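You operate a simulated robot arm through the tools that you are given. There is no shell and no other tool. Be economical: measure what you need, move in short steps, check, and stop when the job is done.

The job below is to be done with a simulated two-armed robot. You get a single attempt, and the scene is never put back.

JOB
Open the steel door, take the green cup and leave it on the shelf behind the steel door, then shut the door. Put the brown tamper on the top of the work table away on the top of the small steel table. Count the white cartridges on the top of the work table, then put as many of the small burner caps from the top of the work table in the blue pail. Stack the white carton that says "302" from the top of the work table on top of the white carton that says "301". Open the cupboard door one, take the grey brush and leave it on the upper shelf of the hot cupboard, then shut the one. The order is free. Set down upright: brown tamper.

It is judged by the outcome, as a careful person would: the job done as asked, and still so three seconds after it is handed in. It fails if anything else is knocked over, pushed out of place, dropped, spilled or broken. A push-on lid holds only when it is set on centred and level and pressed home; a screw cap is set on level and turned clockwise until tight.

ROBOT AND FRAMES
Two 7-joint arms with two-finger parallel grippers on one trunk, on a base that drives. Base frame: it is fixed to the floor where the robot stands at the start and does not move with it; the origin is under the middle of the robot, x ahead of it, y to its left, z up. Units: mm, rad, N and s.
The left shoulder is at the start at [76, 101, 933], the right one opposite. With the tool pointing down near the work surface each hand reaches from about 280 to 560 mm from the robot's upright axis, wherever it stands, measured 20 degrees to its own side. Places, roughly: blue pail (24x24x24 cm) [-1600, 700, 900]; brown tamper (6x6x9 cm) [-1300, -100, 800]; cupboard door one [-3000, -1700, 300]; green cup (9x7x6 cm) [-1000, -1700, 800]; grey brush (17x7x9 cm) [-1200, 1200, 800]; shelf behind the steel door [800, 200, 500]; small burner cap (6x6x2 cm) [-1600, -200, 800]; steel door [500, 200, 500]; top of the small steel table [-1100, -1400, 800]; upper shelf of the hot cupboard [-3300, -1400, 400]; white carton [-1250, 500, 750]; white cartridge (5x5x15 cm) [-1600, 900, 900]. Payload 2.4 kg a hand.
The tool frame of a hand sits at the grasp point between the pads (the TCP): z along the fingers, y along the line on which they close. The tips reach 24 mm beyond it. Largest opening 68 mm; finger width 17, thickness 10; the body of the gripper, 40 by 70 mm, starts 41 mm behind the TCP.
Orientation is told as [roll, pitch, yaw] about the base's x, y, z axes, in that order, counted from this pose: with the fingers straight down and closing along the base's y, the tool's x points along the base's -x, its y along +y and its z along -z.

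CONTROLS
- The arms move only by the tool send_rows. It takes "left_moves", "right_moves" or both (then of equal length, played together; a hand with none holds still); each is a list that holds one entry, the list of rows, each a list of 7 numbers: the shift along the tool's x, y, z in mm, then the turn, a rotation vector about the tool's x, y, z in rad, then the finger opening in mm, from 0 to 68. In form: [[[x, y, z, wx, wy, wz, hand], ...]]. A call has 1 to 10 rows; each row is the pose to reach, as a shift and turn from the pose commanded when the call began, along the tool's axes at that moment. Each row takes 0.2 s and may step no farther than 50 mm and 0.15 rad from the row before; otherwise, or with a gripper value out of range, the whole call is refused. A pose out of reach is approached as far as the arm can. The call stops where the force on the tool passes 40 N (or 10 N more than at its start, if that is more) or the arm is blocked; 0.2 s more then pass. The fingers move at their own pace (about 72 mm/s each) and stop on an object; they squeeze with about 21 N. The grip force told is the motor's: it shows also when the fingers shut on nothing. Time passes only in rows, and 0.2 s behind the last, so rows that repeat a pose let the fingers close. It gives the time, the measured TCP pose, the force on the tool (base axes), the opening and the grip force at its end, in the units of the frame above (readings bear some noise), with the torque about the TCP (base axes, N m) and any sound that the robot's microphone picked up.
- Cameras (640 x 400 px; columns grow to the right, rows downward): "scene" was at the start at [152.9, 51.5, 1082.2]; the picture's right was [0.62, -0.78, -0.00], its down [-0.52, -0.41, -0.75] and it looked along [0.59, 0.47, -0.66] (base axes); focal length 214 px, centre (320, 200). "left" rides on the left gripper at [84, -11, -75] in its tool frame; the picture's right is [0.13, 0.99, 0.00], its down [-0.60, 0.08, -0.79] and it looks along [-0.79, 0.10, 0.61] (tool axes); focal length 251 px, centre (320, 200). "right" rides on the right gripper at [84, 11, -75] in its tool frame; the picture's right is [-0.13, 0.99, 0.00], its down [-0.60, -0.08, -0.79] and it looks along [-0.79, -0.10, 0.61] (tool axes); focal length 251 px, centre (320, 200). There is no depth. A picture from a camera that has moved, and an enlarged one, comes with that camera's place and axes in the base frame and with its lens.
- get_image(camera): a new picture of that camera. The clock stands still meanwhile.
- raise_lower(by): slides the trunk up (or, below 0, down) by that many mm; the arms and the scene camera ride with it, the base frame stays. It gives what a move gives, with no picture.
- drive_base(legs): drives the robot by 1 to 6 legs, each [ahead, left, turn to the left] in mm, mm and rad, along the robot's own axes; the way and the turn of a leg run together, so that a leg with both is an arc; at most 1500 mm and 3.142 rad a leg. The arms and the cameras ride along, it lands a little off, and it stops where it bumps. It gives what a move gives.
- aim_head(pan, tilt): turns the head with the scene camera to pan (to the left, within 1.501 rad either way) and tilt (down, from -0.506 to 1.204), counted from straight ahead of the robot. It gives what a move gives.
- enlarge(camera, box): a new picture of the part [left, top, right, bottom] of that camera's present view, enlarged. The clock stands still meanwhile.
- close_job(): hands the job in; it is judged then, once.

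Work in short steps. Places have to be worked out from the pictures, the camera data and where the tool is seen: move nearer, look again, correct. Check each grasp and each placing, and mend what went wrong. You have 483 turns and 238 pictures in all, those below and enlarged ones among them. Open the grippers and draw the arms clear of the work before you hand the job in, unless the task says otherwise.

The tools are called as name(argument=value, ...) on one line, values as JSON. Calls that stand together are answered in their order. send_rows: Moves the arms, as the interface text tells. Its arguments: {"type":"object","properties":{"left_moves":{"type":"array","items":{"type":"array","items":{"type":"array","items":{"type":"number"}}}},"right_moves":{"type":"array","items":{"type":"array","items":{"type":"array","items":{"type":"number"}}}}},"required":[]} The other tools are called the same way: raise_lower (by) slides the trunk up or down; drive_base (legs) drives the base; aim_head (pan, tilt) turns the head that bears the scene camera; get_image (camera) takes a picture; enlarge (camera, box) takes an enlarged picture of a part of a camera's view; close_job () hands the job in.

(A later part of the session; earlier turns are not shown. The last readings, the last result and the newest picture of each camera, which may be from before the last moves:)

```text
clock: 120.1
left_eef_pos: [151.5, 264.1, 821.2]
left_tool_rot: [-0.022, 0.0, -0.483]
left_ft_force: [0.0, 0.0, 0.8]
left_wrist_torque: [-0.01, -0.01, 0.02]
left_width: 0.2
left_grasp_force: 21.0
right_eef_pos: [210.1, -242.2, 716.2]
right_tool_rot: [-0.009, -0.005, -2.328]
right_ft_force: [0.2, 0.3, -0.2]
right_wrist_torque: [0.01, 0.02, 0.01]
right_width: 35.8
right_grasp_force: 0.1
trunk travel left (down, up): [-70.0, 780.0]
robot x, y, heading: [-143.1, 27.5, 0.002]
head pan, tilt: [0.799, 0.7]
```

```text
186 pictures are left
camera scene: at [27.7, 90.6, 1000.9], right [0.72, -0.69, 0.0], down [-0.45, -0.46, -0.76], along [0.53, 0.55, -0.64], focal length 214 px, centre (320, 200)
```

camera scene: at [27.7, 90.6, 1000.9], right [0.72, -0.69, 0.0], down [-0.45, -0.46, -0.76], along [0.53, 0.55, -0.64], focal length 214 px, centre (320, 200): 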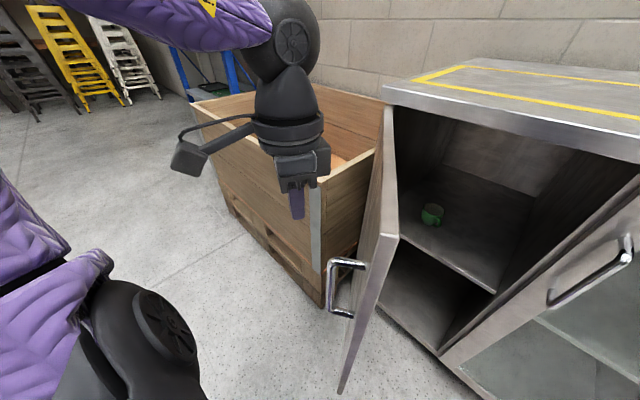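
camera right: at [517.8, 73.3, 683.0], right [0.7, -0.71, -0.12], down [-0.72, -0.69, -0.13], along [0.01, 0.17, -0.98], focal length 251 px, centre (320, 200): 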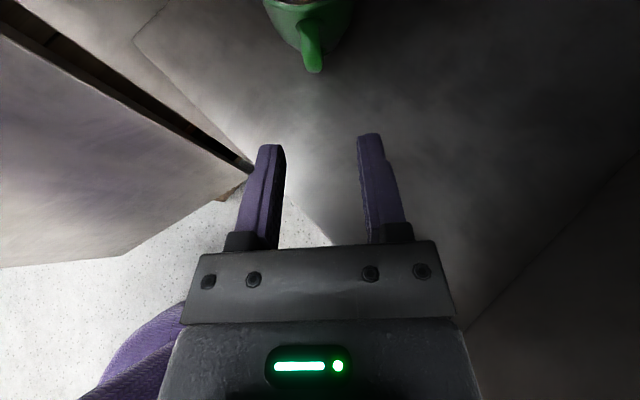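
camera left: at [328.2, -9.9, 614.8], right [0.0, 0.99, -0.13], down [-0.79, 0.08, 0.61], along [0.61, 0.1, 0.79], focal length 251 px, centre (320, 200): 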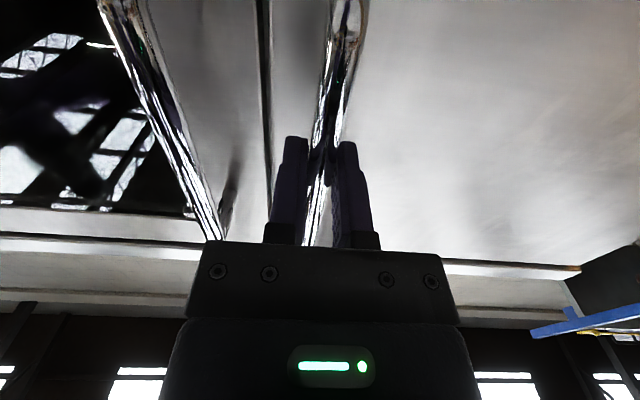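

Door is at ~55°. Continue pushing it shut along an arc.

drive_base(legs=[[60, -100, 0], [90, -75, 0], [70, -35, 0]])

get_image(camera="scene")

```text
clock: 122.3
left_eef_pos: [300.4, 87.7, 822.1]
left_tool_rot: [-0.022, -0.002, -0.484]
left_ft_force: [0.0, -0.8, -0.5]
left_wrist_torque: [-0.02, 0.02, -0.01]
left_width: 0.0
left_grasp_force: 21.1
right_eef_pos: [358.1, -416.0, 716.4]
right_tool_rot: [-0.015, -0.009, -2.315]
right_ft_force: [-3.6, -1.2, 0.1]
right_wrist_torque: [0.06, -0.37, 0.17]
right_width: 36.0
right_grasp_force: 0.0
trunk travel left (down, up): [-70.0, 780.0]
robot x, y, heading: [6.5, -145.5, 0.001]
head pan, tilt: [0.799, 0.7]
stopped in leg 2: the robot was blocked; the commanded pose is now the measured one
```

```text
185 pictures are left
camera scene: at [177.6, -84.8, 1001.0], right [0.72, -0.7, 0.0], down [-0.45, -0.46, -0.77], along [0.53, 0.55, -0.64], focal length 214 px, centre (320, 200)
```

scene: 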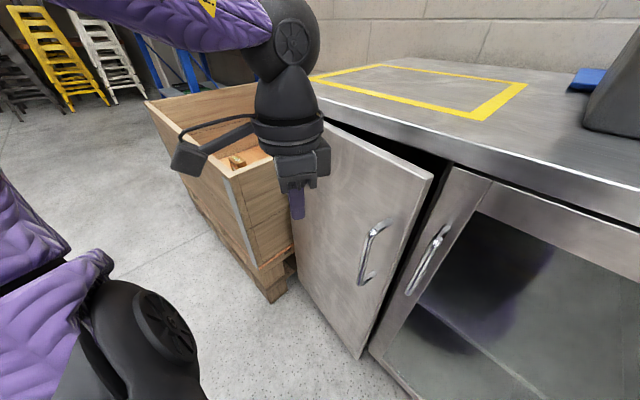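

The right hand's camera bracket reached the drawer fronts. I pull the right hand back and up before going on.

send_rows(right_moves=[[[-31, -19, -10, 0, 0, 0, 36], [-62, -38, -20, 0, 0, 0, 36], [-62, -38, -50, 0, 0, 0, 36], [-80, -48, -90, 0, 0, 0, 36], [-80, -48, -130, 0, 0, 0, 36]]])

drive_base(legs=[[85, -40, 0]])

get_image(camera="scene")

```text
clock: 123.5
left_eef_pos: [302.2, 88.5, 822.0]
left_tool_rot: [-0.024, -0.002, -0.483]
left_ft_force: [-0.7, -0.8, -0.2]
left_wrist_torque: [0.0, 0.01, 0.02]
left_width: 0.0
left_grasp_force: 21.0
right_eef_pos: [274.2, -444.9, 849.7]
right_tool_rot: [-0.016, -0.01, -2.312]
right_ft_force: [0.3, 1.1, -0.3]
right_wrist_torque: [0.0, -0.03, 0.0]
right_width: 36.1
right_grasp_force: 0.0
trunk travel left (down, up): [-70.0, 780.0]
robot x, y, heading: [6.2, -145.8, 0.003]
head pan, tilt: [0.799, 0.7]
```

```text
clock: 124.6
left_eef_pos: [385.9, 48.7, 822.3]
left_tool_rot: [-0.023, -0.001, -0.485]
left_ft_force: [-0.1, -0.3, 0.4]
left_wrist_torque: [0.0, -0.02, -0.02]
left_width: 0.0
left_grasp_force: 21.0
right_eef_pos: [358.6, -484.4, 849.6]
right_tool_rot: [-0.014, -0.01, -2.314]
right_ft_force: [0.4, 1.3, -0.2]
right_wrist_torque: [0.01, 0.01, -0.02]
right_width: 36.0
right_grasp_force: 0.0
trunk travel left (down, up): [-70.0, 780.0]
robot x, y, heading: [94.3, -184.6, 0.008]
head pan, tilt: [0.799, 0.7]
```

```text
184 pictures are left
camera scene: at [263.4, -124.8, 1000.9], right [0.72, -0.69, 0.0], down [-0.45, -0.46, -0.76], along [0.53, 0.55, -0.64], focal length 214 px, centre (320, 200)
```

scene: 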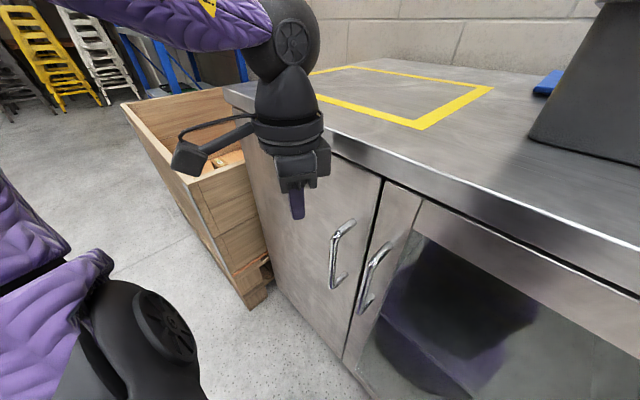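

Door is nearly shut. I tilt the left hand forward and lower it so the wrist clears the counter edge, then press the door home.

send_rows(left_moves=[[[20, 20, 15, 0, -0.15, 0, 0], [20, 20, 30, 0, -0.3, 0, 0], [20, 20, 45, 0, -0.45, 0, 0], [20, 20, 60, 0, -0.6, 0, 0], [20, 20, 75, 0, -0.7, 0, 0]]])

get_image(camera="scene")

```text
clock: 125.8
left_eef_pos: [386.4, 83.5, 745.5]
left_tool_rot: [-0.028, -0.703, -0.464]
left_ft_force: [0.1, 0.0, -0.9]
left_wrist_torque: [-0.01, 0.01, 0.02]
left_width: 0.0
left_grasp_force: 21.2
left hand out of reach, approached as far as the arm can: row 4, 5
right_eef_pos: [359.1, -484.9, 850.6]
right_tool_rot: [-0.016, -0.008, -2.314]
right_ft_force: [0.2, -0.1, 0.2]
right_wrist_torque: [-0.03, 0.02, 0.0]
right_width: 35.9
right_grasp_force: 0.1
trunk travel left (down, up): [-70.0, 780.0]
robot x, y, heading: [90.2, -184.6, 0.003]
head pan, tilt: [0.799, 0.7]
```

```text
183 pictures are left
camera scene: at [263.5, -124.8, 1000.9], right [0.72, -0.69, 0.0], down [-0.45, -0.46, -0.76], along [0.53, 0.55, -0.64], focal length 214 px, centre (320, 200)
```

scene: 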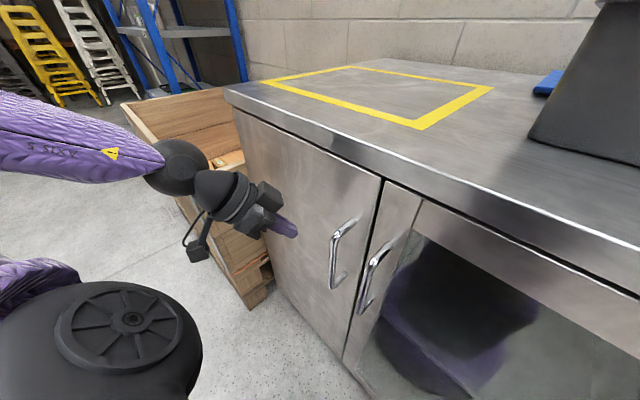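

Now push gently forward (+x) until contact force rises.

send_rows(left_moves=[[[-10, 7, 9, 0, 0, 0, 0], [-20, 13, 17, 0, 0, 0, 0], [-27, 18, 23, 0, 0, 0, 0], [-34, 22, 29, 0, 0, 0, 0], [-37, 24, 32, 0, 0, 0, 0], [-40, 26, 34, 0, 0, 0, 0]]])

enlarge(camera="scene", box=[220, 80, 480, 360])

```text
clock: 126.9
left_eef_pos: [430.0, 83.7, 746.5]
left_tool_rot: [-0.036, -0.698, -0.459]
left_ft_force: [-23.9, 1.9, 18.6]
left_wrist_torque: [-0.03, -0.1, -0.03]
left_width: 0.1
left_grasp_force: 20.6
right_eef_pos: [357.2, -483.9, 849.8]
right_tool_rot: [-0.013, -0.004, -2.307]
right_ft_force: [0.2, -0.8, 1.1]
right_wrist_torque: [-0.04, 0.01, 0.02]
right_width: 36.0
right_grasp_force: 0.1
trunk travel left (down, up): [-70.0, 780.0]
robot x, y, heading: [87.9, -186.8, 0.006]
head pan, tilt: [0.799, 0.7]
stopped in row 5 (left hand): the force on the tool passed its limit at 48 N (the readings are from after the stop); the commanded pose is now the measured one
```

```text
1.43 times, centred on (350, 220) of scene
camera zoom: at [259.2, -124.1, 1001.8], right [0.72, -0.69, 0.0], down [-0.44, -0.47, -0.77], along [0.53, 0.55, -0.64], focal length 306 px, centre (277, 171)
```

zoom: 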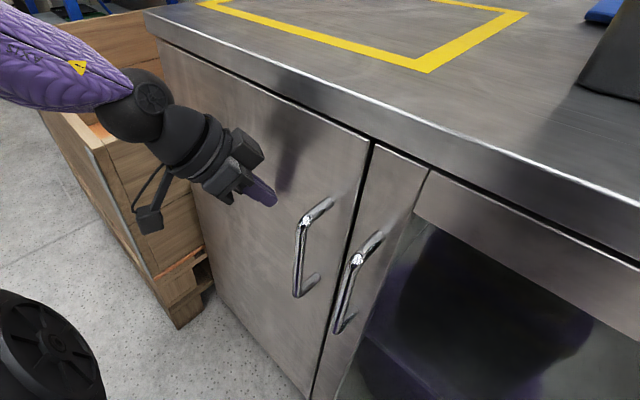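

The door is flush and firm (48 N). Back away, raise the trunk, and re-level the left hand.

drive_base(legs=[[-350, 0, 0]])

raise_lower(by=200)

send_rows(left_moves=[[[0, 0, -20, 0, 0.14, 0, 0], [0, 0, -40, 0, 0.28, 0, 0], [0, 0, -60, 0, 0.42, 0, 0], [0, 0, -80, 0, 0.56, 0, 0], [0, 0, -90, 0, 0.7, 0, 0]]])

drive_base(legs=[[0, 0, 1.57], [0, 0, 1.57]])

aim_head(pan=0.0, tilt=0.5)

get_image(camera="scene")

```text
clock: 129.2
left_eef_pos: [83.2, 81.7, 744.8]
left_tool_rot: [-0.037, -0.694, -0.459]
left_ft_force: [0.5, -0.7, 0.1]
left_wrist_torque: [0.0, -0.02, 0.02]
left_width: 0.0
left_grasp_force: 21.5
right_eef_pos: [10.3, -485.7, 848.7]
right_tool_rot: [-0.016, -0.008, -2.309]
right_ft_force: [0.7, -0.9, 0.7]
right_wrist_torque: [-0.01, -0.02, 0.0]
right_width: 35.8
right_grasp_force: 0.0
trunk travel left (down, up): [-70.0, 780.0]
robot x, y, heading: [-261.4, -188.9, 0.004]
head pan, tilt: [0.799, 0.7]
```

```text
clock: 131.4
left_eef_pos: [82.7, 81.8, 945.3]
left_tool_rot: [-0.038, -0.693, -0.456]
left_ft_force: [0.1, -0.4, 0.4]
left_wrist_torque: [0.03, 0.05, -0.03]
left_width: 0.0
left_grasp_force: 20.6
right_eef_pos: [8.9, -484.9, 1049.4]
right_tool_rot: [-0.016, -0.008, -2.311]
right_ft_force: [-0.2, 0.2, 0.8]
right_wrist_torque: [-0.01, -0.02, 0.01]
right_width: 36.0
right_grasp_force: 0.1
trunk travel left (down, up): [-270.0, 580.0]
robot x, y, heading: [-260.2, -185.6, 0.007]
head pan, tilt: [0.799, 0.7]
```

```text
clock: 132.6
left_eef_pos: [32.4, 111.7, 1014.2]
left_tool_rot: [-0.027, 0.009, -0.48]
left_ft_force: [0.9, -0.2, -0.1]
left_wrist_torque: [0.02, 0.01, -0.03]
left_width: 0.0
left_grasp_force: 20.5
right_eef_pos: [9.0, -485.7, 1048.9]
right_tool_rot: [-0.014, -0.009, -2.307]
right_ft_force: [0.4, 0.5, 0.6]
right_wrist_torque: [-0.03, 0.0, 0.0]
right_width: 36.1
right_grasp_force: 0.0
trunk travel left (down, up): [-270.0, 580.0]
robot x, y, heading: [-257.2, -186.9, 0.009]
head pan, tilt: [0.799, 0.7]
```

```text
clock: 140.6
left_eef_pos: [-558.7, -478.3, 1013.9]
left_tool_rot: [-0.03, 0.006, 2.637]
left_ft_force: [1.1, -0.3, 0.1]
left_wrist_torque: [0.0, 0.01, 0.01]
left_width: 0.3
left_grasp_force: 20.4
right_eef_pos: [-520.2, 117.1, 1048.8]
right_tool_rot: [-0.015, -0.008, 0.808]
right_ft_force: [0.6, -0.1, 0.5]
right_wrist_torque: [0.0, 0.02, -0.02]
right_width: 35.8
right_grasp_force: 0.1
trunk travel left (down, up): [-270.0, 580.0]
robot x, y, heading: [-257.4, -186.3, 3.123]
head pan, tilt: [0.799, 0.7]
```

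```text
clock: 141.7
left_eef_pos: [-557.7, -477.3, 1014.0]
left_tool_rot: [-0.029, 0.003, 2.637]
left_ft_force: [0.0, -0.3, 0.6]
left_wrist_torque: [-0.01, -0.02, -0.02]
left_width: 0.0
left_grasp_force: 21.1
right_eef_pos: [-520.0, 116.9, 1048.9]
right_tool_rot: [-0.016, -0.011, 0.809]
right_ft_force: [-0.4, 0.1, -0.7]
right_wrist_torque: [0.02, -0.04, 0.03]
right_width: 35.8
right_grasp_force: 0.1
trunk travel left (down, up): [-270.0, 580.0]
robot x, y, heading: [-259.1, -186.9, 3.13]
head pan, tilt: [0.0, 0.499]
```

```text
181 pictures are left
camera scene: at [-405.3, -186.2, 1223.8], right [0.02, 1.0, 0.0], down [0.48, -0.01, -0.88], along [-0.88, 0.01, -0.48], focal length 214 px, centre (320, 200)
```

scene: 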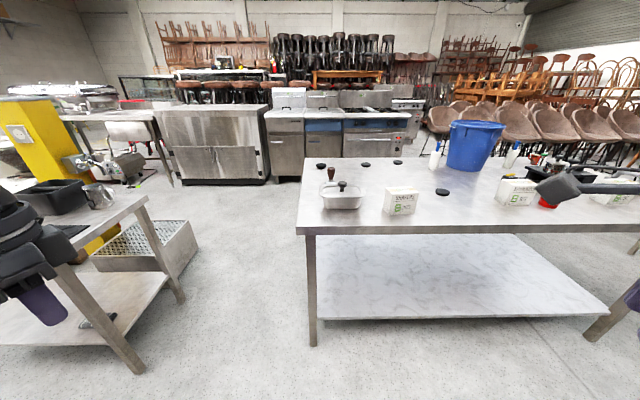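

The work table front edge is near x≈−1030. I move over in front of its middle to survey its top.

drive_base(legs=[[0, -650, 0], [330, 0, 0]])

aim_head(pan=0.0, tilt=0.6)

get_image(camera="scene")

```text
clock: 147.1
left_eef_pos: [-871.2, 187.5, 1013.9]
left_tool_rot: [-0.03, 0.004, 2.632]
left_ft_force: [0.3, 0.2, -0.7]
left_wrist_torque: [-0.01, 0.04, -0.01]
left_width: 0.0
left_grasp_force: 21.2
right_eef_pos: [-831.0, 782.9, 1049.1]
right_tool_rot: [-0.015, -0.01, 0.803]
right_ft_force: [-0.3, 0.0, 0.7]
right_wrist_torque: [-0.02, -0.03, 0.01]
right_width: 36.0
right_grasp_force: 0.0
trunk travel left (down, up): [-270.0, 580.0]
robot x, y, heading: [-568.6, 476.9, 3.121]
head pan, tilt: [0.0, 0.499]
```

```text
clock: 147.8
left_eef_pos: [-871.7, 187.2, 1015.2]
left_tool_rot: [-0.029, 0.006, 2.633]
left_ft_force: [-0.1, -0.3, 0.2]
left_wrist_torque: [0.03, -0.01, 0.0]
left_width: 0.0
left_grasp_force: 20.9
right_eef_pos: [-830.8, 781.3, 1049.4]
right_tool_rot: [-0.017, -0.01, 0.804]
right_ft_force: [0.2, 0.3, -0.7]
right_wrist_torque: [-0.01, 0.01, 0.03]
right_width: 36.0
right_grasp_force: 0.1
trunk travel left (down, up): [-270.0, 580.0]
robot x, y, heading: [-569.8, 477.0, 3.122]
head pan, tilt: [0.0, 0.6]
```

```text
180 pictures are left
camera scene: at [-714.1, 479.0, 1214.8], right [0.02, 1.0, 0.0], down [0.56, -0.01, -0.83], along [-0.82, 0.02, -0.56], focal length 214 px, centre (320, 200)
```

scene: 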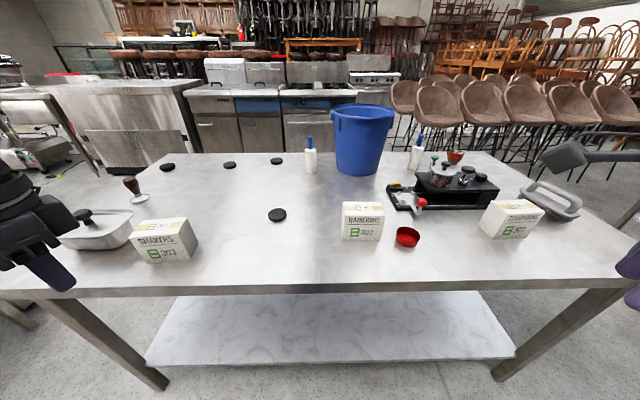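

Zoom on the work table items.

enlarge(camera="scene", box=[110, 130, 350, 280])

enlarge(camera="scene", box=[290, 90, 600, 280])

```text
2.67 times, centred on (230, 205) of scene
camera zoom: at [-714.1, 479.0, 1214.8], right [0.02, 1.0, 0.0], down [0.56, -0.01, -0.83], along [-0.82, 0.02, -0.56], focal length 572 px, centre (560, 187)
```

zoom: 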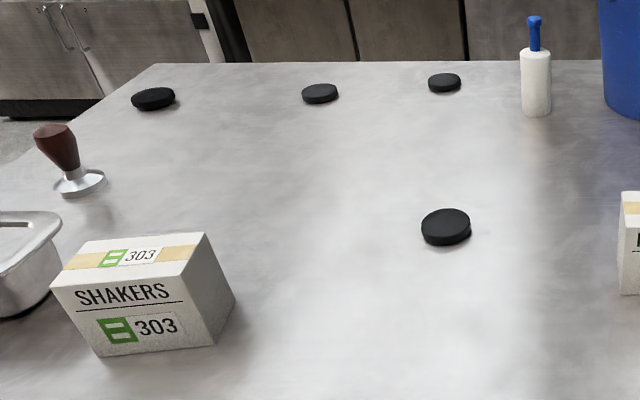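

```text
2.06 times, centred on (445, 185) of scene
camera zoom: at [-714.1, 479.0, 1214.8], right [0.02, 1.0, 0.0], down [0.56, -0.01, -0.83], along [-0.82, 0.02, -0.56], focal length 443 px, centre (62, 231)
```

zoom: 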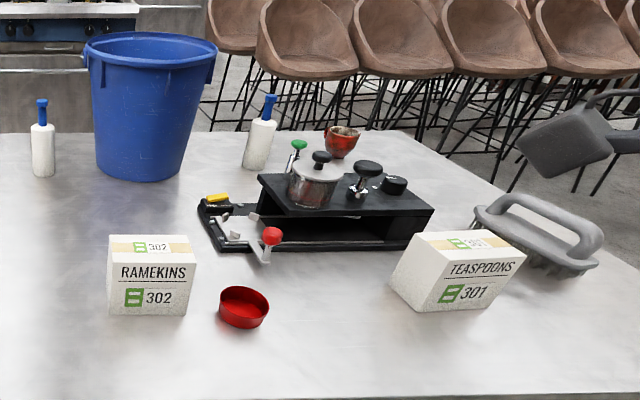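

I raise the trunk to look over the pail and count the white cartridges (2 visible so far).

raise_lower(by=550)

aim_head(pan=0.0, tilt=0.75)

get_image(camera="scene")

```text
refused: 550 is not a number from -400 to 400
```

```text
clock: 148.4
left_eef_pos: [-871.4, 186.9, 1015.2]
left_tool_rot: [-0.03, 0.007, 2.633]
left_ft_force: [0.4, 1.0, -0.6]
left_wrist_torque: [0.02, 0.01, 0.05]
left_width: 0.1
left_grasp_force: 20.9
right_eef_pos: [-831.2, 782.5, 1049.1]
right_tool_rot: [-0.015, -0.009, 0.803]
right_ft_force: [-0.6, 0.9, -0.1]
right_wrist_torque: [-0.01, 0.01, 0.0]
right_width: 35.9
right_grasp_force: 0.0
trunk travel left (down, up): [-270.0, 580.0]
robot x, y, heading: [-568.1, 477.4, 3.125]
head pan, tilt: [0.0, 0.75]
```

```text
177 pictures are left
camera scene: at [-708.6, 478.8, 1201.9], right [0.02, 1.0, 0.0], down [0.68, -0.01, -0.73], along [-0.73, 0.02, -0.68], focal length 214 px, centre (320, 200)
```

scene: 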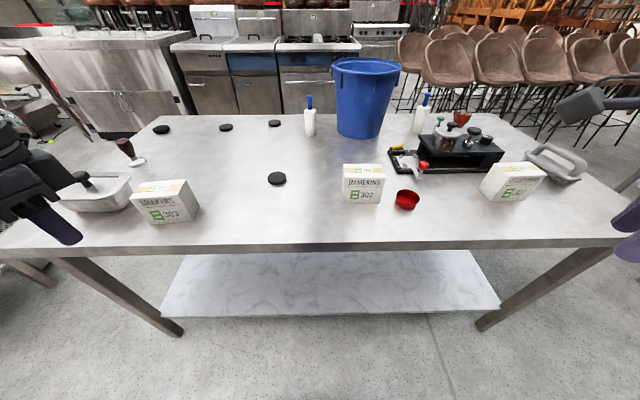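

raise_lower(by=400)

get_image(camera="scene")

```text
clock: 152.3
left_eef_pos: [-871.7, 187.0, 1414.7]
left_tool_rot: [-0.031, 0.006, 2.633]
left_ft_force: [-0.8, -0.2, -0.1]
left_wrist_torque: [0.01, 0.01, -0.02]
left_width: 0.0
left_grasp_force: 20.8
right_eef_pos: [-831.2, 782.5, 1448.9]
right_tool_rot: [-0.014, -0.009, 0.802]
right_ft_force: [1.6, 0.5, 0.4]
right_wrist_torque: [0.0, 0.0, 0.04]
right_width: 35.8
right_grasp_force: 0.1
trunk travel left (down, up): [-670.0, 180.0]
robot x, y, heading: [-570.0, 477.7, 3.123]
head pan, tilt: [0.0, 0.75]
```

```text
176 pictures are left
camera scene: at [-665.3, 477.9, 1603.9], right [0.02, 1.0, 0.0], down [0.68, -0.01, -0.73], along [-0.73, 0.02, -0.68], focal length 214 px, centre (320, 200)
```

scene: 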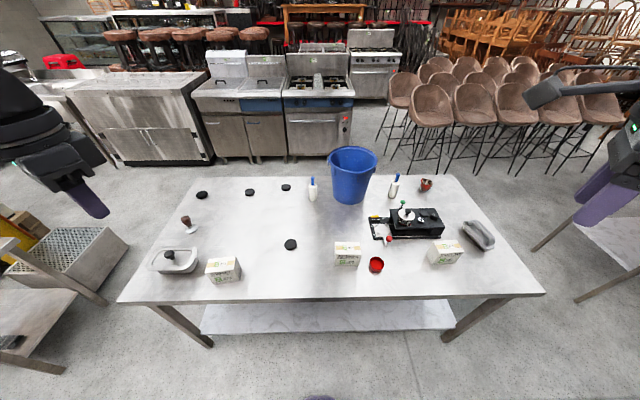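

Zoom at the back row to verify the count.

enlarge(camera="scene", box=[170, 130, 500, 290])

```text
1.94 times, centred on (335, 210) of scene
camera zoom: at [-665.3, 477.9, 1603.9], right [0.02, 1.0, 0.0], down [0.68, -0.01, -0.73], along [-0.73, 0.02, -0.68], focal length 416 px, centre (291, 181)
```

zoom: 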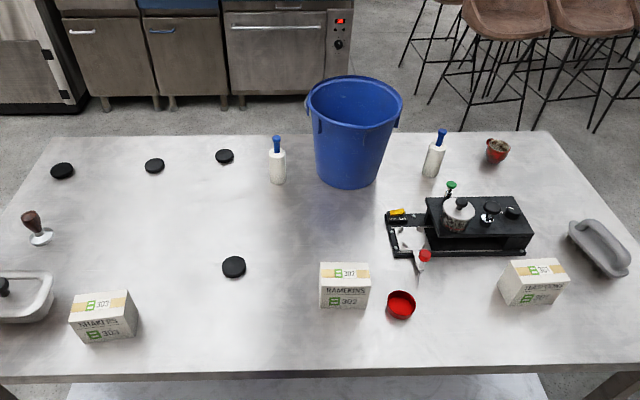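

Two cartridges are visible (I'll check behind the pail later). The far-left cap looks larger (~75 mm) than the others (~60 mm). Lower the trunk again and unwind the right wrist.

raise_lower(by=-350)

send_rows(right_moves=[[[0, 0, 0, 0, 0, -0.15, 68], [0, 0, 0, 0, 0, -0.3, 68], [0, 0, 0, 0, 0, -0.45, 68], [0, 0, 0, 0, 0, -0.6, 68], [0, 0, 0, 0, 0, -0.75, 68], [0, 0, 0, 0, 0, -0.9, 68], [0, 0, 0, 0, 0, -1.05, 68], [0, 0, 0, 0, 0, -1.2, 68], [0, 0, 0, 0, 0, -1.35, 68], [0, 0, 0, 0, 0, -1.5, 68]]])

send_rows(right_moves=[[[0, 0, 0, 0, 0, -0.15, 68], [0, 0, 0, 0, 0, -0.3, 68], [0, 0, 0, 0, 0, -0.45, 68], [0, 0, 0, 0, 0, -0.6, 68], [0, 0, 0, 0, 0, -0.75, 68], [0, 0, 0, 0, 0, -0.82, 68]]])

```text
clock: 155.7
left_eef_pos: [-870.4, 186.5, 1065.4]
left_tool_rot: [-0.03, 0.006, 2.633]
left_ft_force: [-0.6, -0.6, -0.4]
left_wrist_torque: [0.0, 0.04, 0.01]
left_width: 0.0
left_grasp_force: 20.9
right_eef_pos: [-830.9, 782.7, 1098.9]
right_tool_rot: [-0.014, -0.008, 0.804]
right_ft_force: [0.0, 0.5, 0.3]
right_wrist_torque: [0.0, 0.0, 0.02]
right_width: 36.0
right_grasp_force: 0.0
trunk travel left (down, up): [-320.0, 530.0]
robot x, y, heading: [-570.5, 474.7, 3.124]
head pan, tilt: [0.0, 0.75]
```

```text
clock: 157.9
left_eef_pos: [-871.1, 187.4, 1064.6]
left_tool_rot: [-0.029, 0.006, 2.63]
left_ft_force: [-0.4, 0.6, 0.1]
left_wrist_torque: [0.0, -0.02, 0.03]
left_width: 0.0
left_grasp_force: 20.8
right_eef_pos: [-829.7, 782.8, 1098.6]
right_tool_rot: [-0.01, 0.015, 2.306]
right_ft_force: [0.1, -0.3, -0.1]
right_wrist_torque: [0.01, -0.02, 0.01]
right_width: 67.8
right_grasp_force: 0.1
trunk travel left (down, up): [-320.0, 530.0]
robot x, y, heading: [-567.7, 477.4, 3.117]
head pan, tilt: [0.0, 0.75]
```

```text
clock: 159.3
left_eef_pos: [-870.0, 187.2, 1064.4]
left_tool_rot: [-0.031, 0.006, 2.632]
left_ft_force: [-0.3, 0.7, 0.3]
left_wrist_torque: [0.02, -0.01, -0.03]
left_width: 0.0
left_grasp_force: 21.8
right_eef_pos: [-831.7, 782.0, 1098.6]
right_tool_rot: [0.005, 0.017, 3.125]
right_ft_force: [0.0, -0.2, 0.2]
right_wrist_torque: [0.01, -0.02, -0.01]
right_width: 68.1
right_grasp_force: 0.0
trunk travel left (down, up): [-320.0, 530.0]
robot x, y, heading: [-570.0, 476.7, 3.123]
head pan, tilt: [0.0, 0.75]
```

Drive closer (x≈−690) and bring the right hand over carton 302.

drive_base(legs=[[120, 0, 0]])

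send_rows(right_moves=[[[-40, -25, 20, 0, 0, 0, 68], [-80, -50, 40, 0, 0, 0, 68], [-120, -75, 60, 0, 0, 0, 68], [-150, -100, 80, 0, 0, 0, 68], [-170, -130, 90, 0, 0, 0, 68]]])

get_image(camera="right")

get_image(camera="scene")

```text
clock: 160.5
left_eef_pos: [-994.8, 191.1, 1064.2]
left_tool_rot: [-0.029, 0.007, 2.629]
left_ft_force: [0.1, -0.5, 0.4]
left_wrist_torque: [0.0, 0.01, -0.01]
left_width: 0.0
left_grasp_force: 20.9
right_eef_pos: [-950.3, 786.0, 1099.3]
right_tool_rot: [0.005, 0.018, 3.12]
right_ft_force: [-0.8, -0.2, 0.4]
right_wrist_torque: [0.02, -0.02, 0.0]
right_width: 68.2
right_grasp_force: 0.1
trunk travel left (down, up): [-320.0, 530.0]
robot x, y, heading: [-694.8, 482.0, 3.112]
head pan, tilt: [0.0, 0.75]
```

```text
refused: row 1 steps farther than a row can; nothing moved
```

```text
174 pictures are left
camera right: at [-867.6, 774.8, 1175.4], right [-0.15, -0.99, 0.0], down [-0.62, 0.1, 0.78], along [-0.77, 0.12, -0.62], focal length 251 px, centre (320, 200)
```

right: 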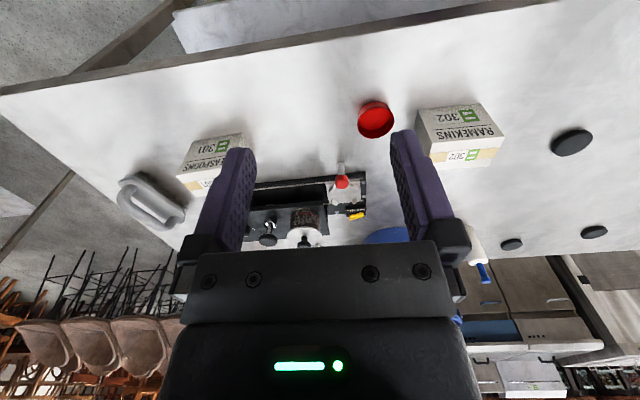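

```text
173 pictures are left
camera scene: at [-819.5, 481.9, 1252.4], right [0.03, 1.0, 0.0], down [0.68, -0.02, -0.73], along [-0.73, 0.02, -0.68], focal length 214 px, centre (320, 200)
```

scene: 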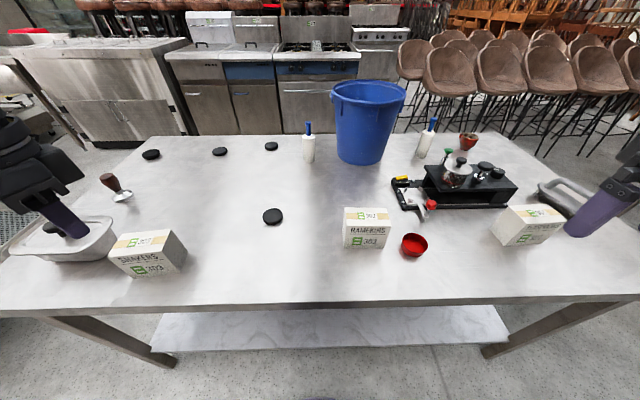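

Carton 302 looks ~110 wide × ~55 deep × ~100 tall at (−1152, 608). I'll grip it across its depth, so I move the right hand above it while yawing 90°.

send_rows(right_moves=[[[-20, 18, 0, 0, 0, 0.15, 68], [-40, 36, 0, 0, 0, 0.3, 68], [-60, 54, 5, 0, 0, 0.45, 68], [-80, 72, 10, 0, 0, 0.6, 68], [-100, 90, 20, 0, 0, 0.75, 68], [-120, 108, 30, 0, 0, 0.9, 68], [-140, 126, 40, 0, 0, 1.05, 68], [-160, 144, 50, 0, 0, 1.2, 68], [-180, 162, 60, 0, 0, 1.35, 68], [-202, 178, 70, 0, 0, 1.5, 68]]])

get_image(camera="right")

get_image(camera="scene")

```text
clock: 162.7
left_eef_pos: [-992.7, 191.5, 1064.6]
left_tool_rot: [-0.03, 0.006, 2.627]
left_ft_force: [0.0, 0.4, 0.6]
left_wrist_torque: [0.05, 0.0, -0.01]
left_width: 0.2
left_grasp_force: 20.6
right_eef_pos: [-1119.1, 636.2, 1023.3]
right_tool_rot: [-0.016, 0.004, 1.617]
right_ft_force: [0.6, 0.6, 0.4]
right_wrist_torque: [0.02, 0.02, 0.0]
right_width: 68.2
right_grasp_force: 0.0
right hand out of reach, approached as far as the arm can: row 9, 10
trunk travel left (down, up): [-320.0, 530.0]
robot x, y, heading: [-690.6, 475.9, 3.116]
head pan, tilt: [0.0, 0.75]
```

```text
172 pictures are left
camera right: at [-1125.7, 553.7, 1097.8], right [-1.0, 0.08, -0.02], down [0.04, 0.61, 0.79], along [0.08, 0.79, -0.61], focal length 251 px, centre (320, 200)
```

right: 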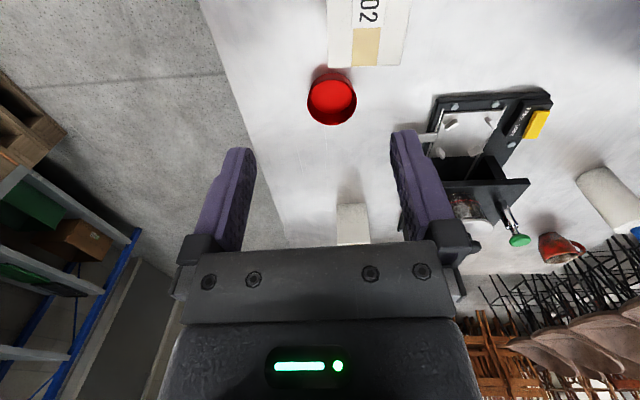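

```text
171 pictures are left
camera scene: at [-819.2, 481.9, 1252.5], right [0.03, 1.0, 0.0], down [0.68, -0.02, -0.73], along [-0.73, 0.02, -0.68], focal length 214 px, centre (320, 200)
```

scene: 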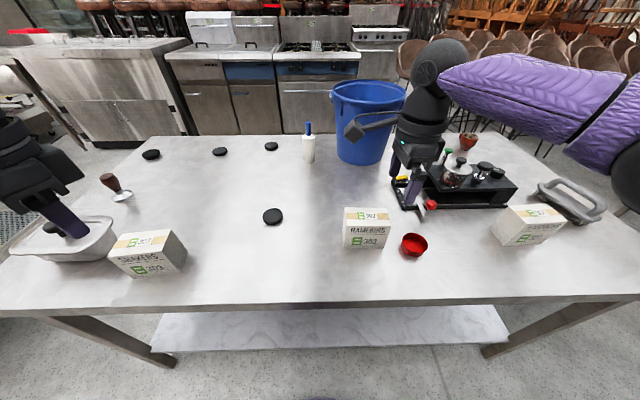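

From the wrist view the carton spans x −1122…−1180 and its +y end is at ≈646. Move above its centre (−1151, 598).

send_rows(right_moves=[[[12, 11, 20, 0, 0, 0.046, 68], [24, 22, 45, 0, 0, 0.046, 68], [36, 34, 75, 0, 0, 0.046, 68]]])

get_image(camera="scene")

get_image(camera="right")

```text
clock: 163.5
left_eef_pos: [-992.0, 190.9, 1063.7]
left_tool_rot: [-0.029, 0.007, 2.628]
left_ft_force: [0.0, -0.5, 0.1]
left_wrist_torque: [-0.03, 0.02, -0.01]
left_width: 0.0
left_grasp_force: 21.0
right_eef_pos: [-1109.9, 629.2, 960.6]
right_tool_rot: [-0.017, 0.007, 1.575]
right_ft_force: [0.1, 0.0, 0.6]
right_wrist_torque: [-0.03, -0.01, 0.0]
right_width: 68.1
right_grasp_force: 0.0
right hand out of reach, approached as far as the arm can: row 1, 2, 3
trunk travel left (down, up): [-320.0, 530.0]
robot x, y, heading: [-689.6, 479.7, 3.116]
head pan, tilt: [0.0, 0.75]
```

```text
170 pictures are left
camera scene: at [-819.0, 481.9, 1252.5], right [0.03, 1.0, 0.0], down [0.68, -0.02, -0.73], along [-0.73, 0.02, -0.68], focal length 214 px, centre (320, 200)
```

scene: 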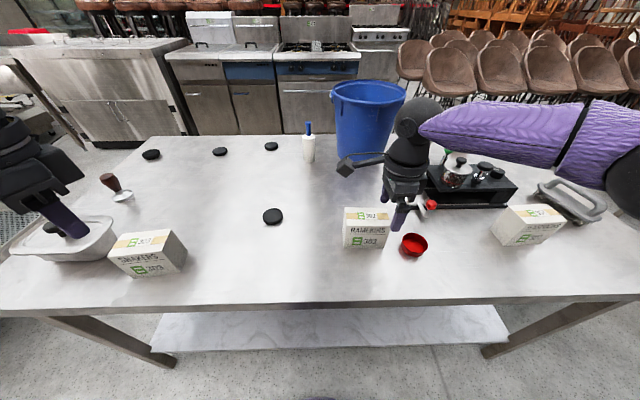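

```text
169 pictures are left
camera right: at [-1121.5, 545.6, 1035.6], right [-0.99, 0.13, -0.02], down [0.06, 0.61, 0.79], along [0.11, 0.78, -0.61], focal length 251 px, centre (320, 200)
```

right: 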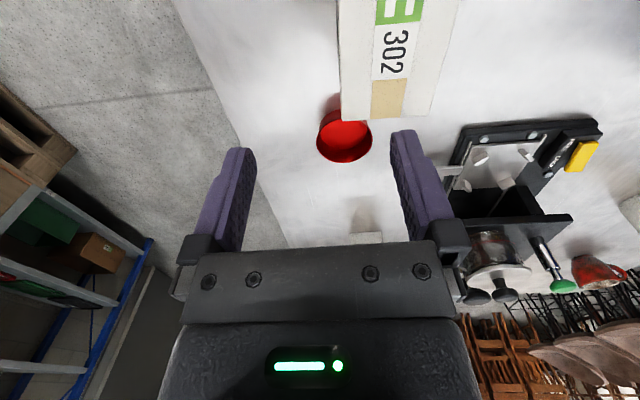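

At this yaw the arm wants the target further to its right; I shift the base left 150 mm and reposition.

drive_base(legs=[[0, 150, 0.02]])

send_rows(right_moves=[[[-35, 12, 0, 0, 0, 0, 68], [-70, 24, 0, 0, 0, 0, 68], [-100, 34, 0, 0, 0, 0, 68], [-119, 41, 0, 0, 0, 0, 68]]])

get_image(camera="right")

```text
clock: 164.9
left_eef_pos: [-990.4, 35.2, 1064.4]
left_tool_rot: [-0.029, 0.005, 2.648]
left_ft_force: [0.4, 0.3, 0.0]
left_wrist_torque: [0.0, 0.03, -0.02]
left_width: 0.1
left_grasp_force: 21.5
right_eef_pos: [-1117.4, 471.2, 959.8]
right_tool_rot: [-0.015, 0.007, 1.593]
right_ft_force: [0.5, -0.5, 0.6]
right_wrist_torque: [0.02, -0.02, 0.01]
right_width: 68.0
right_grasp_force: 0.1
trunk travel left (down, up): [-320.0, 530.0]
robot x, y, heading: [-693.7, 329.5, 3.134]
head pan, tilt: [0.0, 0.75]
```

```text
clock: 165.9
left_eef_pos: [-989.9, 35.3, 1064.7]
left_tool_rot: [-0.031, 0.008, 2.646]
left_ft_force: [-0.5, 0.6, 0.8]
left_wrist_torque: [0.01, -0.01, 0.0]
left_width: 0.1
left_grasp_force: 21.1
right_eef_pos: [-1161.7, 592.6, 960.5]
right_tool_rot: [-0.016, 0.005, 1.595]
right_ft_force: [0.7, -0.9, 0.9]
right_wrist_torque: [0.01, 0.01, 0.02]
right_width: 68.2
right_grasp_force: 0.1
trunk travel left (down, up): [-320.0, 530.0]
robot x, y, heading: [-695.0, 330.8, 3.141]
head pan, tilt: [0.0, 0.75]
```

```text
168 pictures are left
camera right: at [-1169.5, 508.3, 1035.7], right [-0.99, 0.11, -0.02], down [0.05, 0.61, 0.79], along [0.09, 0.79, -0.61], focal length 251 px, centre (320, 200)
```

right: 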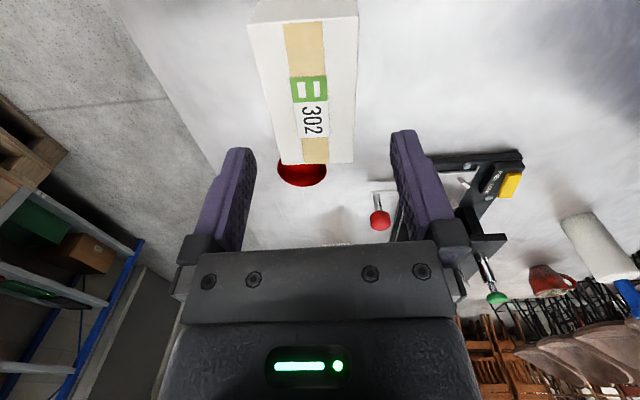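

Carton measured: x −1123…−1181, y 546…641, slightly rotated. Centre the open fingers over it and descend.

send_rows(right_moves=[[[-1, -9, 0, 0, 0, 0.075, 68], [-1, -9, 25, 0, 0, 0.075, 68], [-1, -9, 45, 0, 0, 0.075, 68]]])

get_image(camera="right")

enlarge(camera="scene", box=[340, 140, 500, 260])

```text
clock: 166.7
left_eef_pos: [-990.7, 36.1, 1064.7]
left_tool_rot: [-0.029, 0.005, 2.647]
left_ft_force: [-0.6, -0.1, 0.0]
left_wrist_torque: [-0.01, 0.0, 0.05]
left_width: 0.2
left_grasp_force: 20.4
right_eef_pos: [-1150.6, 592.7, 913.6]
right_tool_rot: [-0.016, 0.004, 1.517]
right_ft_force: [-0.3, -0.1, 0.1]
right_wrist_torque: [-0.01, 0.02, -0.01]
right_width: 67.9
right_grasp_force: 0.0
trunk travel left (down, up): [-320.0, 530.0]
robot x, y, heading: [-692.7, 332.2, 3.137]
head pan, tilt: [0.0, 0.75]
```

```text
167 pictures are left
camera right: at [-1166.4, 509.5, 988.8], right [-0.98, 0.18, -0.02], down [0.1, 0.6, 0.79], along [0.15, 0.78, -0.61], focal length 251 px, centre (320, 200)
```

right: 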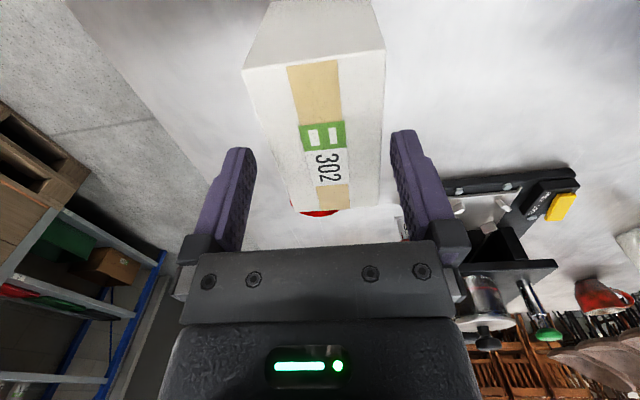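

```text
3.33 times, centred on (420, 200) of scene
camera zoom: at [-821.5, 329.8, 1252.4], right [0.01, 1.0, 0.0], down [0.68, 0.0, -0.73], along [-0.73, 0.0, -0.68], focal length 715 px, centre (-13, 200)
```

zoom: 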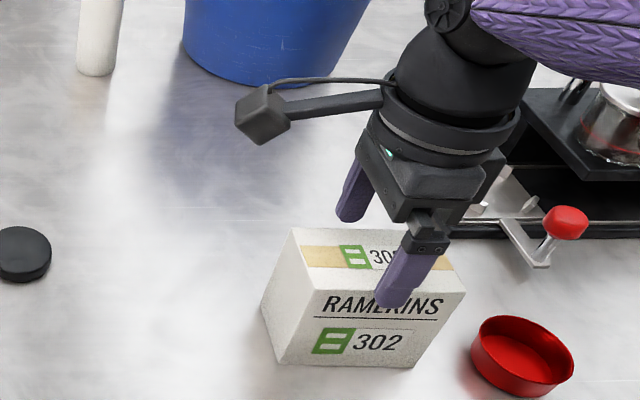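

Fingers straddle the carton. Descend to z≈867 and close.

send_rows(right_moves=[[[0, -2, 15, 0, 0, 0, 68], [0, -2, 30, 0, 0, 0, 68], [0, -2, 46, 0, 0, 0, 68], [0, -2, 46, 0, 0, 0, 40], [0, -2, 46, 0, 0, 0, 40], [0, -2, 46, 0, 0, 0, 40]]])

enlarge(camera="scene", box=[340, 140, 500, 260])

```text
clock: 168.1
left_eef_pos: [-990.1, 35.8, 1065.0]
left_tool_rot: [-0.029, 0.005, 2.647]
left_ft_force: [1.4, -0.6, -0.1]
left_wrist_torque: [0.0, 0.0, 0.02]
left_width: 0.1
left_grasp_force: 20.9
right_eef_pos: [-1133.2, 592.5, 873.6]
right_tool_rot: [-0.016, 0.004, 1.52]
right_ft_force: [-0.4, 0.4, 2.4]
right_wrist_torque: [0.19, 0.24, 0.03]
right_width: 58.5
right_grasp_force: 20.8
right hand out of reach, approached as far as the arm can: row 1, 2, 3, 4, 5, 6
trunk travel left (down, up): [-320.0, 530.0]
robot x, y, heading: [-694.8, 327.4, 3.141]
head pan, tilt: [0.0, 0.75]
```

```text
3.33 times, centred on (420, 200) of scene
camera zoom: at [-821.3, 329.8, 1252.5], right [0.01, 1.0, 0.0], down [0.68, 0.0, -0.73], along [-0.73, 0.0, -0.68], focal length 715 px, centre (-13, 200)
```

zoom: 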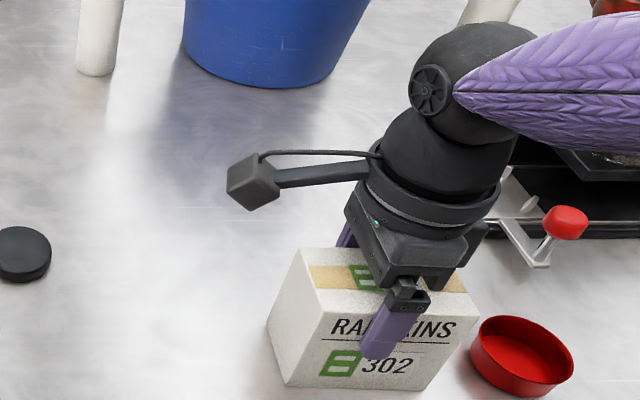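

Gripped at 58.5 mm (it slid ~17 mm toward me, no matter). Lift with the trunk by 150 mm.

raise_lower(by=150)

drive_base(legs=[[-120, 0, 0], [0, -300, 0]])

aim_head(pan=-0.5, tilt=0.75)

get_image(camera="scene")

```text
clock: 169.9
left_eef_pos: [-990.1, 36.0, 1213.2]
left_tool_rot: [-0.03, 0.008, 2.649]
left_ft_force: [0.0, -0.4, 1.0]
left_wrist_torque: [-0.02, -0.03, 0.04]
left_width: 0.0
left_grasp_force: 21.0
right_eef_pos: [-1129.7, 590.5, 1050.9]
right_tool_rot: [0.042, 0.008, 1.519]
right_ft_force: [-0.2, 0.4, -3.8]
right_wrist_torque: [-0.02, 0.0, 0.0]
right_width: 57.7
right_grasp_force: 20.3
trunk travel left (down, up): [-470.0, 379.0]
robot x, y, heading: [-693.5, 332.9, 3.143]
head pan, tilt: [0.0, 0.75]
```

```text
clock: 172.8
left_eef_pos: [-866.8, 341.0, 1213.9]
left_tool_rot: [-0.027, 0.007, 2.651]
left_ft_force: [0.9, -0.2, -0.5]
left_wrist_torque: [-0.03, 0.03, 0.0]
left_width: 0.0
left_grasp_force: 21.2
right_eef_pos: [-1008.6, 895.5, 1051.0]
right_tool_rot: [0.042, 0.006, 1.52]
right_ft_force: [-0.5, 0.0, -2.6]
right_wrist_torque: [-0.03, 0.01, -0.01]
right_width: 57.8
right_grasp_force: 20.8
trunk travel left (down, up): [-470.0, 379.0]
robot x, y, heading: [-571.9, 634.6, 3.135]
head pan, tilt: [0.0, 0.75]
```

```text
clock: 173.7
left_eef_pos: [-867.2, 338.0, 1214.7]
left_tool_rot: [-0.03, 0.007, 2.649]
left_ft_force: [-0.4, 0.2, -1.3]
left_wrist_torque: [-0.02, 0.0, -0.03]
left_width: 0.0
left_grasp_force: 20.6
right_eef_pos: [-1008.6, 894.1, 1050.6]
right_tool_rot: [0.042, 0.007, 1.519]
right_ft_force: [-0.2, 0.9, -3.0]
right_wrist_torque: [-0.03, 0.01, 0.02]
right_width: 57.9
right_grasp_force: 21.7
trunk travel left (down, up): [-470.0, 379.0]
robot x, y, heading: [-574.2, 637.5, 3.136]
head pan, tilt: [-0.499, 0.75]
```

```text
164 pictures are left
camera scene: at [-667.9, 673.6, 1403.5], right [0.48, 0.88, 0.0], down [0.6, -0.33, -0.73], along [-0.64, 0.35, -0.68], focal length 214 px, centre (320, 200)
```

scene: 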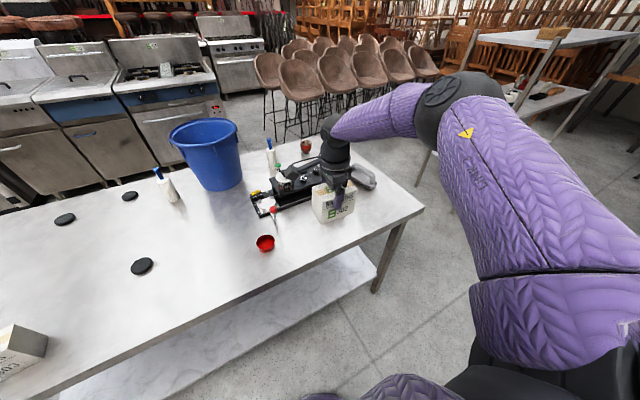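

Use the wrist camera to see carton 301 ahead (+y).

get_image(camera="right")

```text
163 pictures are left
camera right: at [-1019.9, 812.7, 1126.3], right [-0.98, 0.18, 0.04], down [0.14, 0.6, 0.78], along [0.12, 0.78, -0.62], focal length 251 px, centre (320, 200)
```

right: 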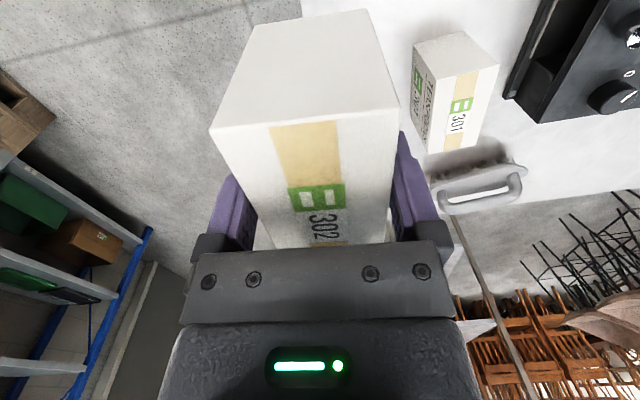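

enlarge(camera="right", box=[390, 10, 550, 170])

```text
2.50 times, centred on (470, 90) of right
camera zoom: at [-1019.9, 812.7, 1126.3], right [-0.98, 0.18, 0.04], down [0.14, 0.6, 0.78], along [0.12, 0.78, -0.62], focal length 629 px, centre (-55, 475)
```

zoom: 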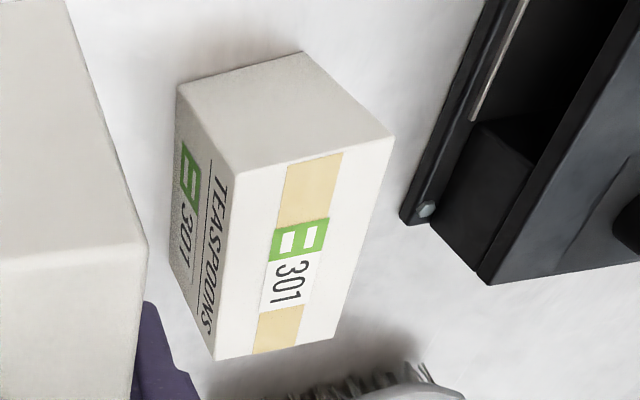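

Carton 301: centre ≈(−1144, 994), rotated +0.06 rad, same size. Drive so the held carton comes over it, then fine-align.

drive_base(legs=[[0, -100, 0], [120, 0, 0]])

send_rows(right_moves=[[[0, 0, 0, 0.03, 0, -0.06, 40], [0, 0, 0, 0.058, 0, -0.11, 40]]])

get_image(camera="right")

get_image(camera="scene")

```text
clock: 175.7
left_eef_pos: [-988.8, 440.2, 1214.3]
left_tool_rot: [-0.031, 0.007, 2.65]
left_ft_force: [0.2, -0.5, 0.2]
left_wrist_torque: [-0.03, 0.01, 0.0]
left_width: 0.1
left_grasp_force: 20.7
right_eef_pos: [-1131.7, 994.5, 1049.0]
right_tool_rot: [0.037, 0.007, 1.523]
right_ft_force: [-0.3, 0.5, -3.3]
right_wrist_torque: [-0.04, 0.0, -0.01]
right_width: 58.0
right_grasp_force: 21.0
trunk travel left (down, up): [-470.0, 379.0]
robot x, y, heading: [-693.6, 733.9, 3.137]
head pan, tilt: [-0.499, 0.75]
```

```text
clock: 176.3
left_eef_pos: [-987.9, 440.5, 1213.9]
left_tool_rot: [-0.031, 0.006, 2.651]
left_ft_force: [0.1, 0.2, 0.0]
left_wrist_torque: [0.0, 0.0, -0.01]
left_width: 0.0
left_grasp_force: 21.3
right_eef_pos: [-1123.0, 995.9, 1055.3]
right_tool_rot: [-0.014, 0.004, 1.632]
right_ft_force: [0.6, -0.1, -2.8]
right_wrist_torque: [-0.02, 0.03, 0.01]
right_width: 58.2
right_grasp_force: 21.1
right hand out of reach, approached as far as the arm can: row 1, 2
trunk travel left (down, up): [-470.0, 379.0]
robot x, y, heading: [-694.4, 737.2, 3.139]
head pan, tilt: [-0.499, 0.75]
```

```text
161 pictures are left
camera right: at [-1128.5, 912.0, 1129.6], right [-1.0, 0.07, -0.01], down [0.03, 0.61, 0.79], along [0.06, 0.79, -0.61], focal length 251 px, centre (320, 200)
```

right: 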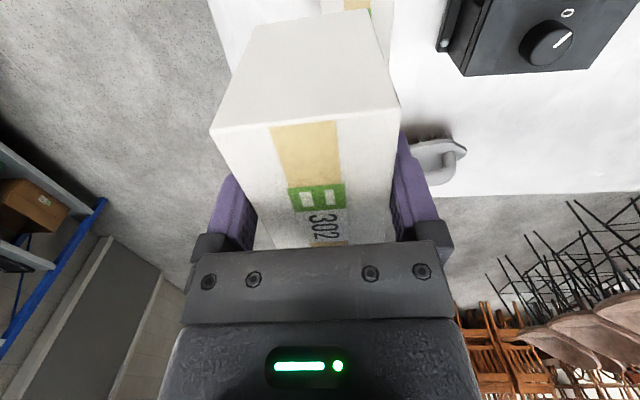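

```text
160 pictures are left
camera scene: at [-788.9, 774.2, 1403.6], right [0.48, 0.88, 0.0], down [0.6, -0.33, -0.73], along [-0.64, 0.35, -0.68], focal length 214 px, centre (320, 200)
```

scene: 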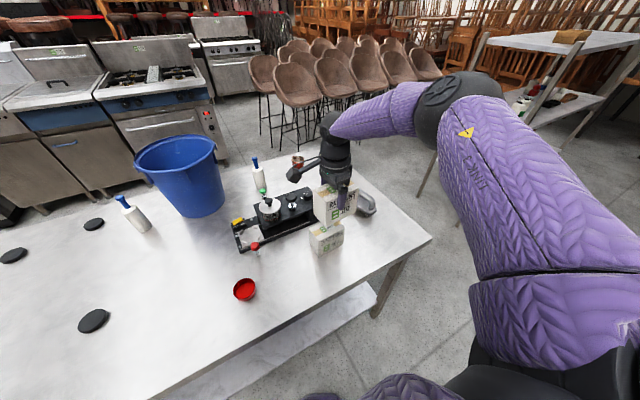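

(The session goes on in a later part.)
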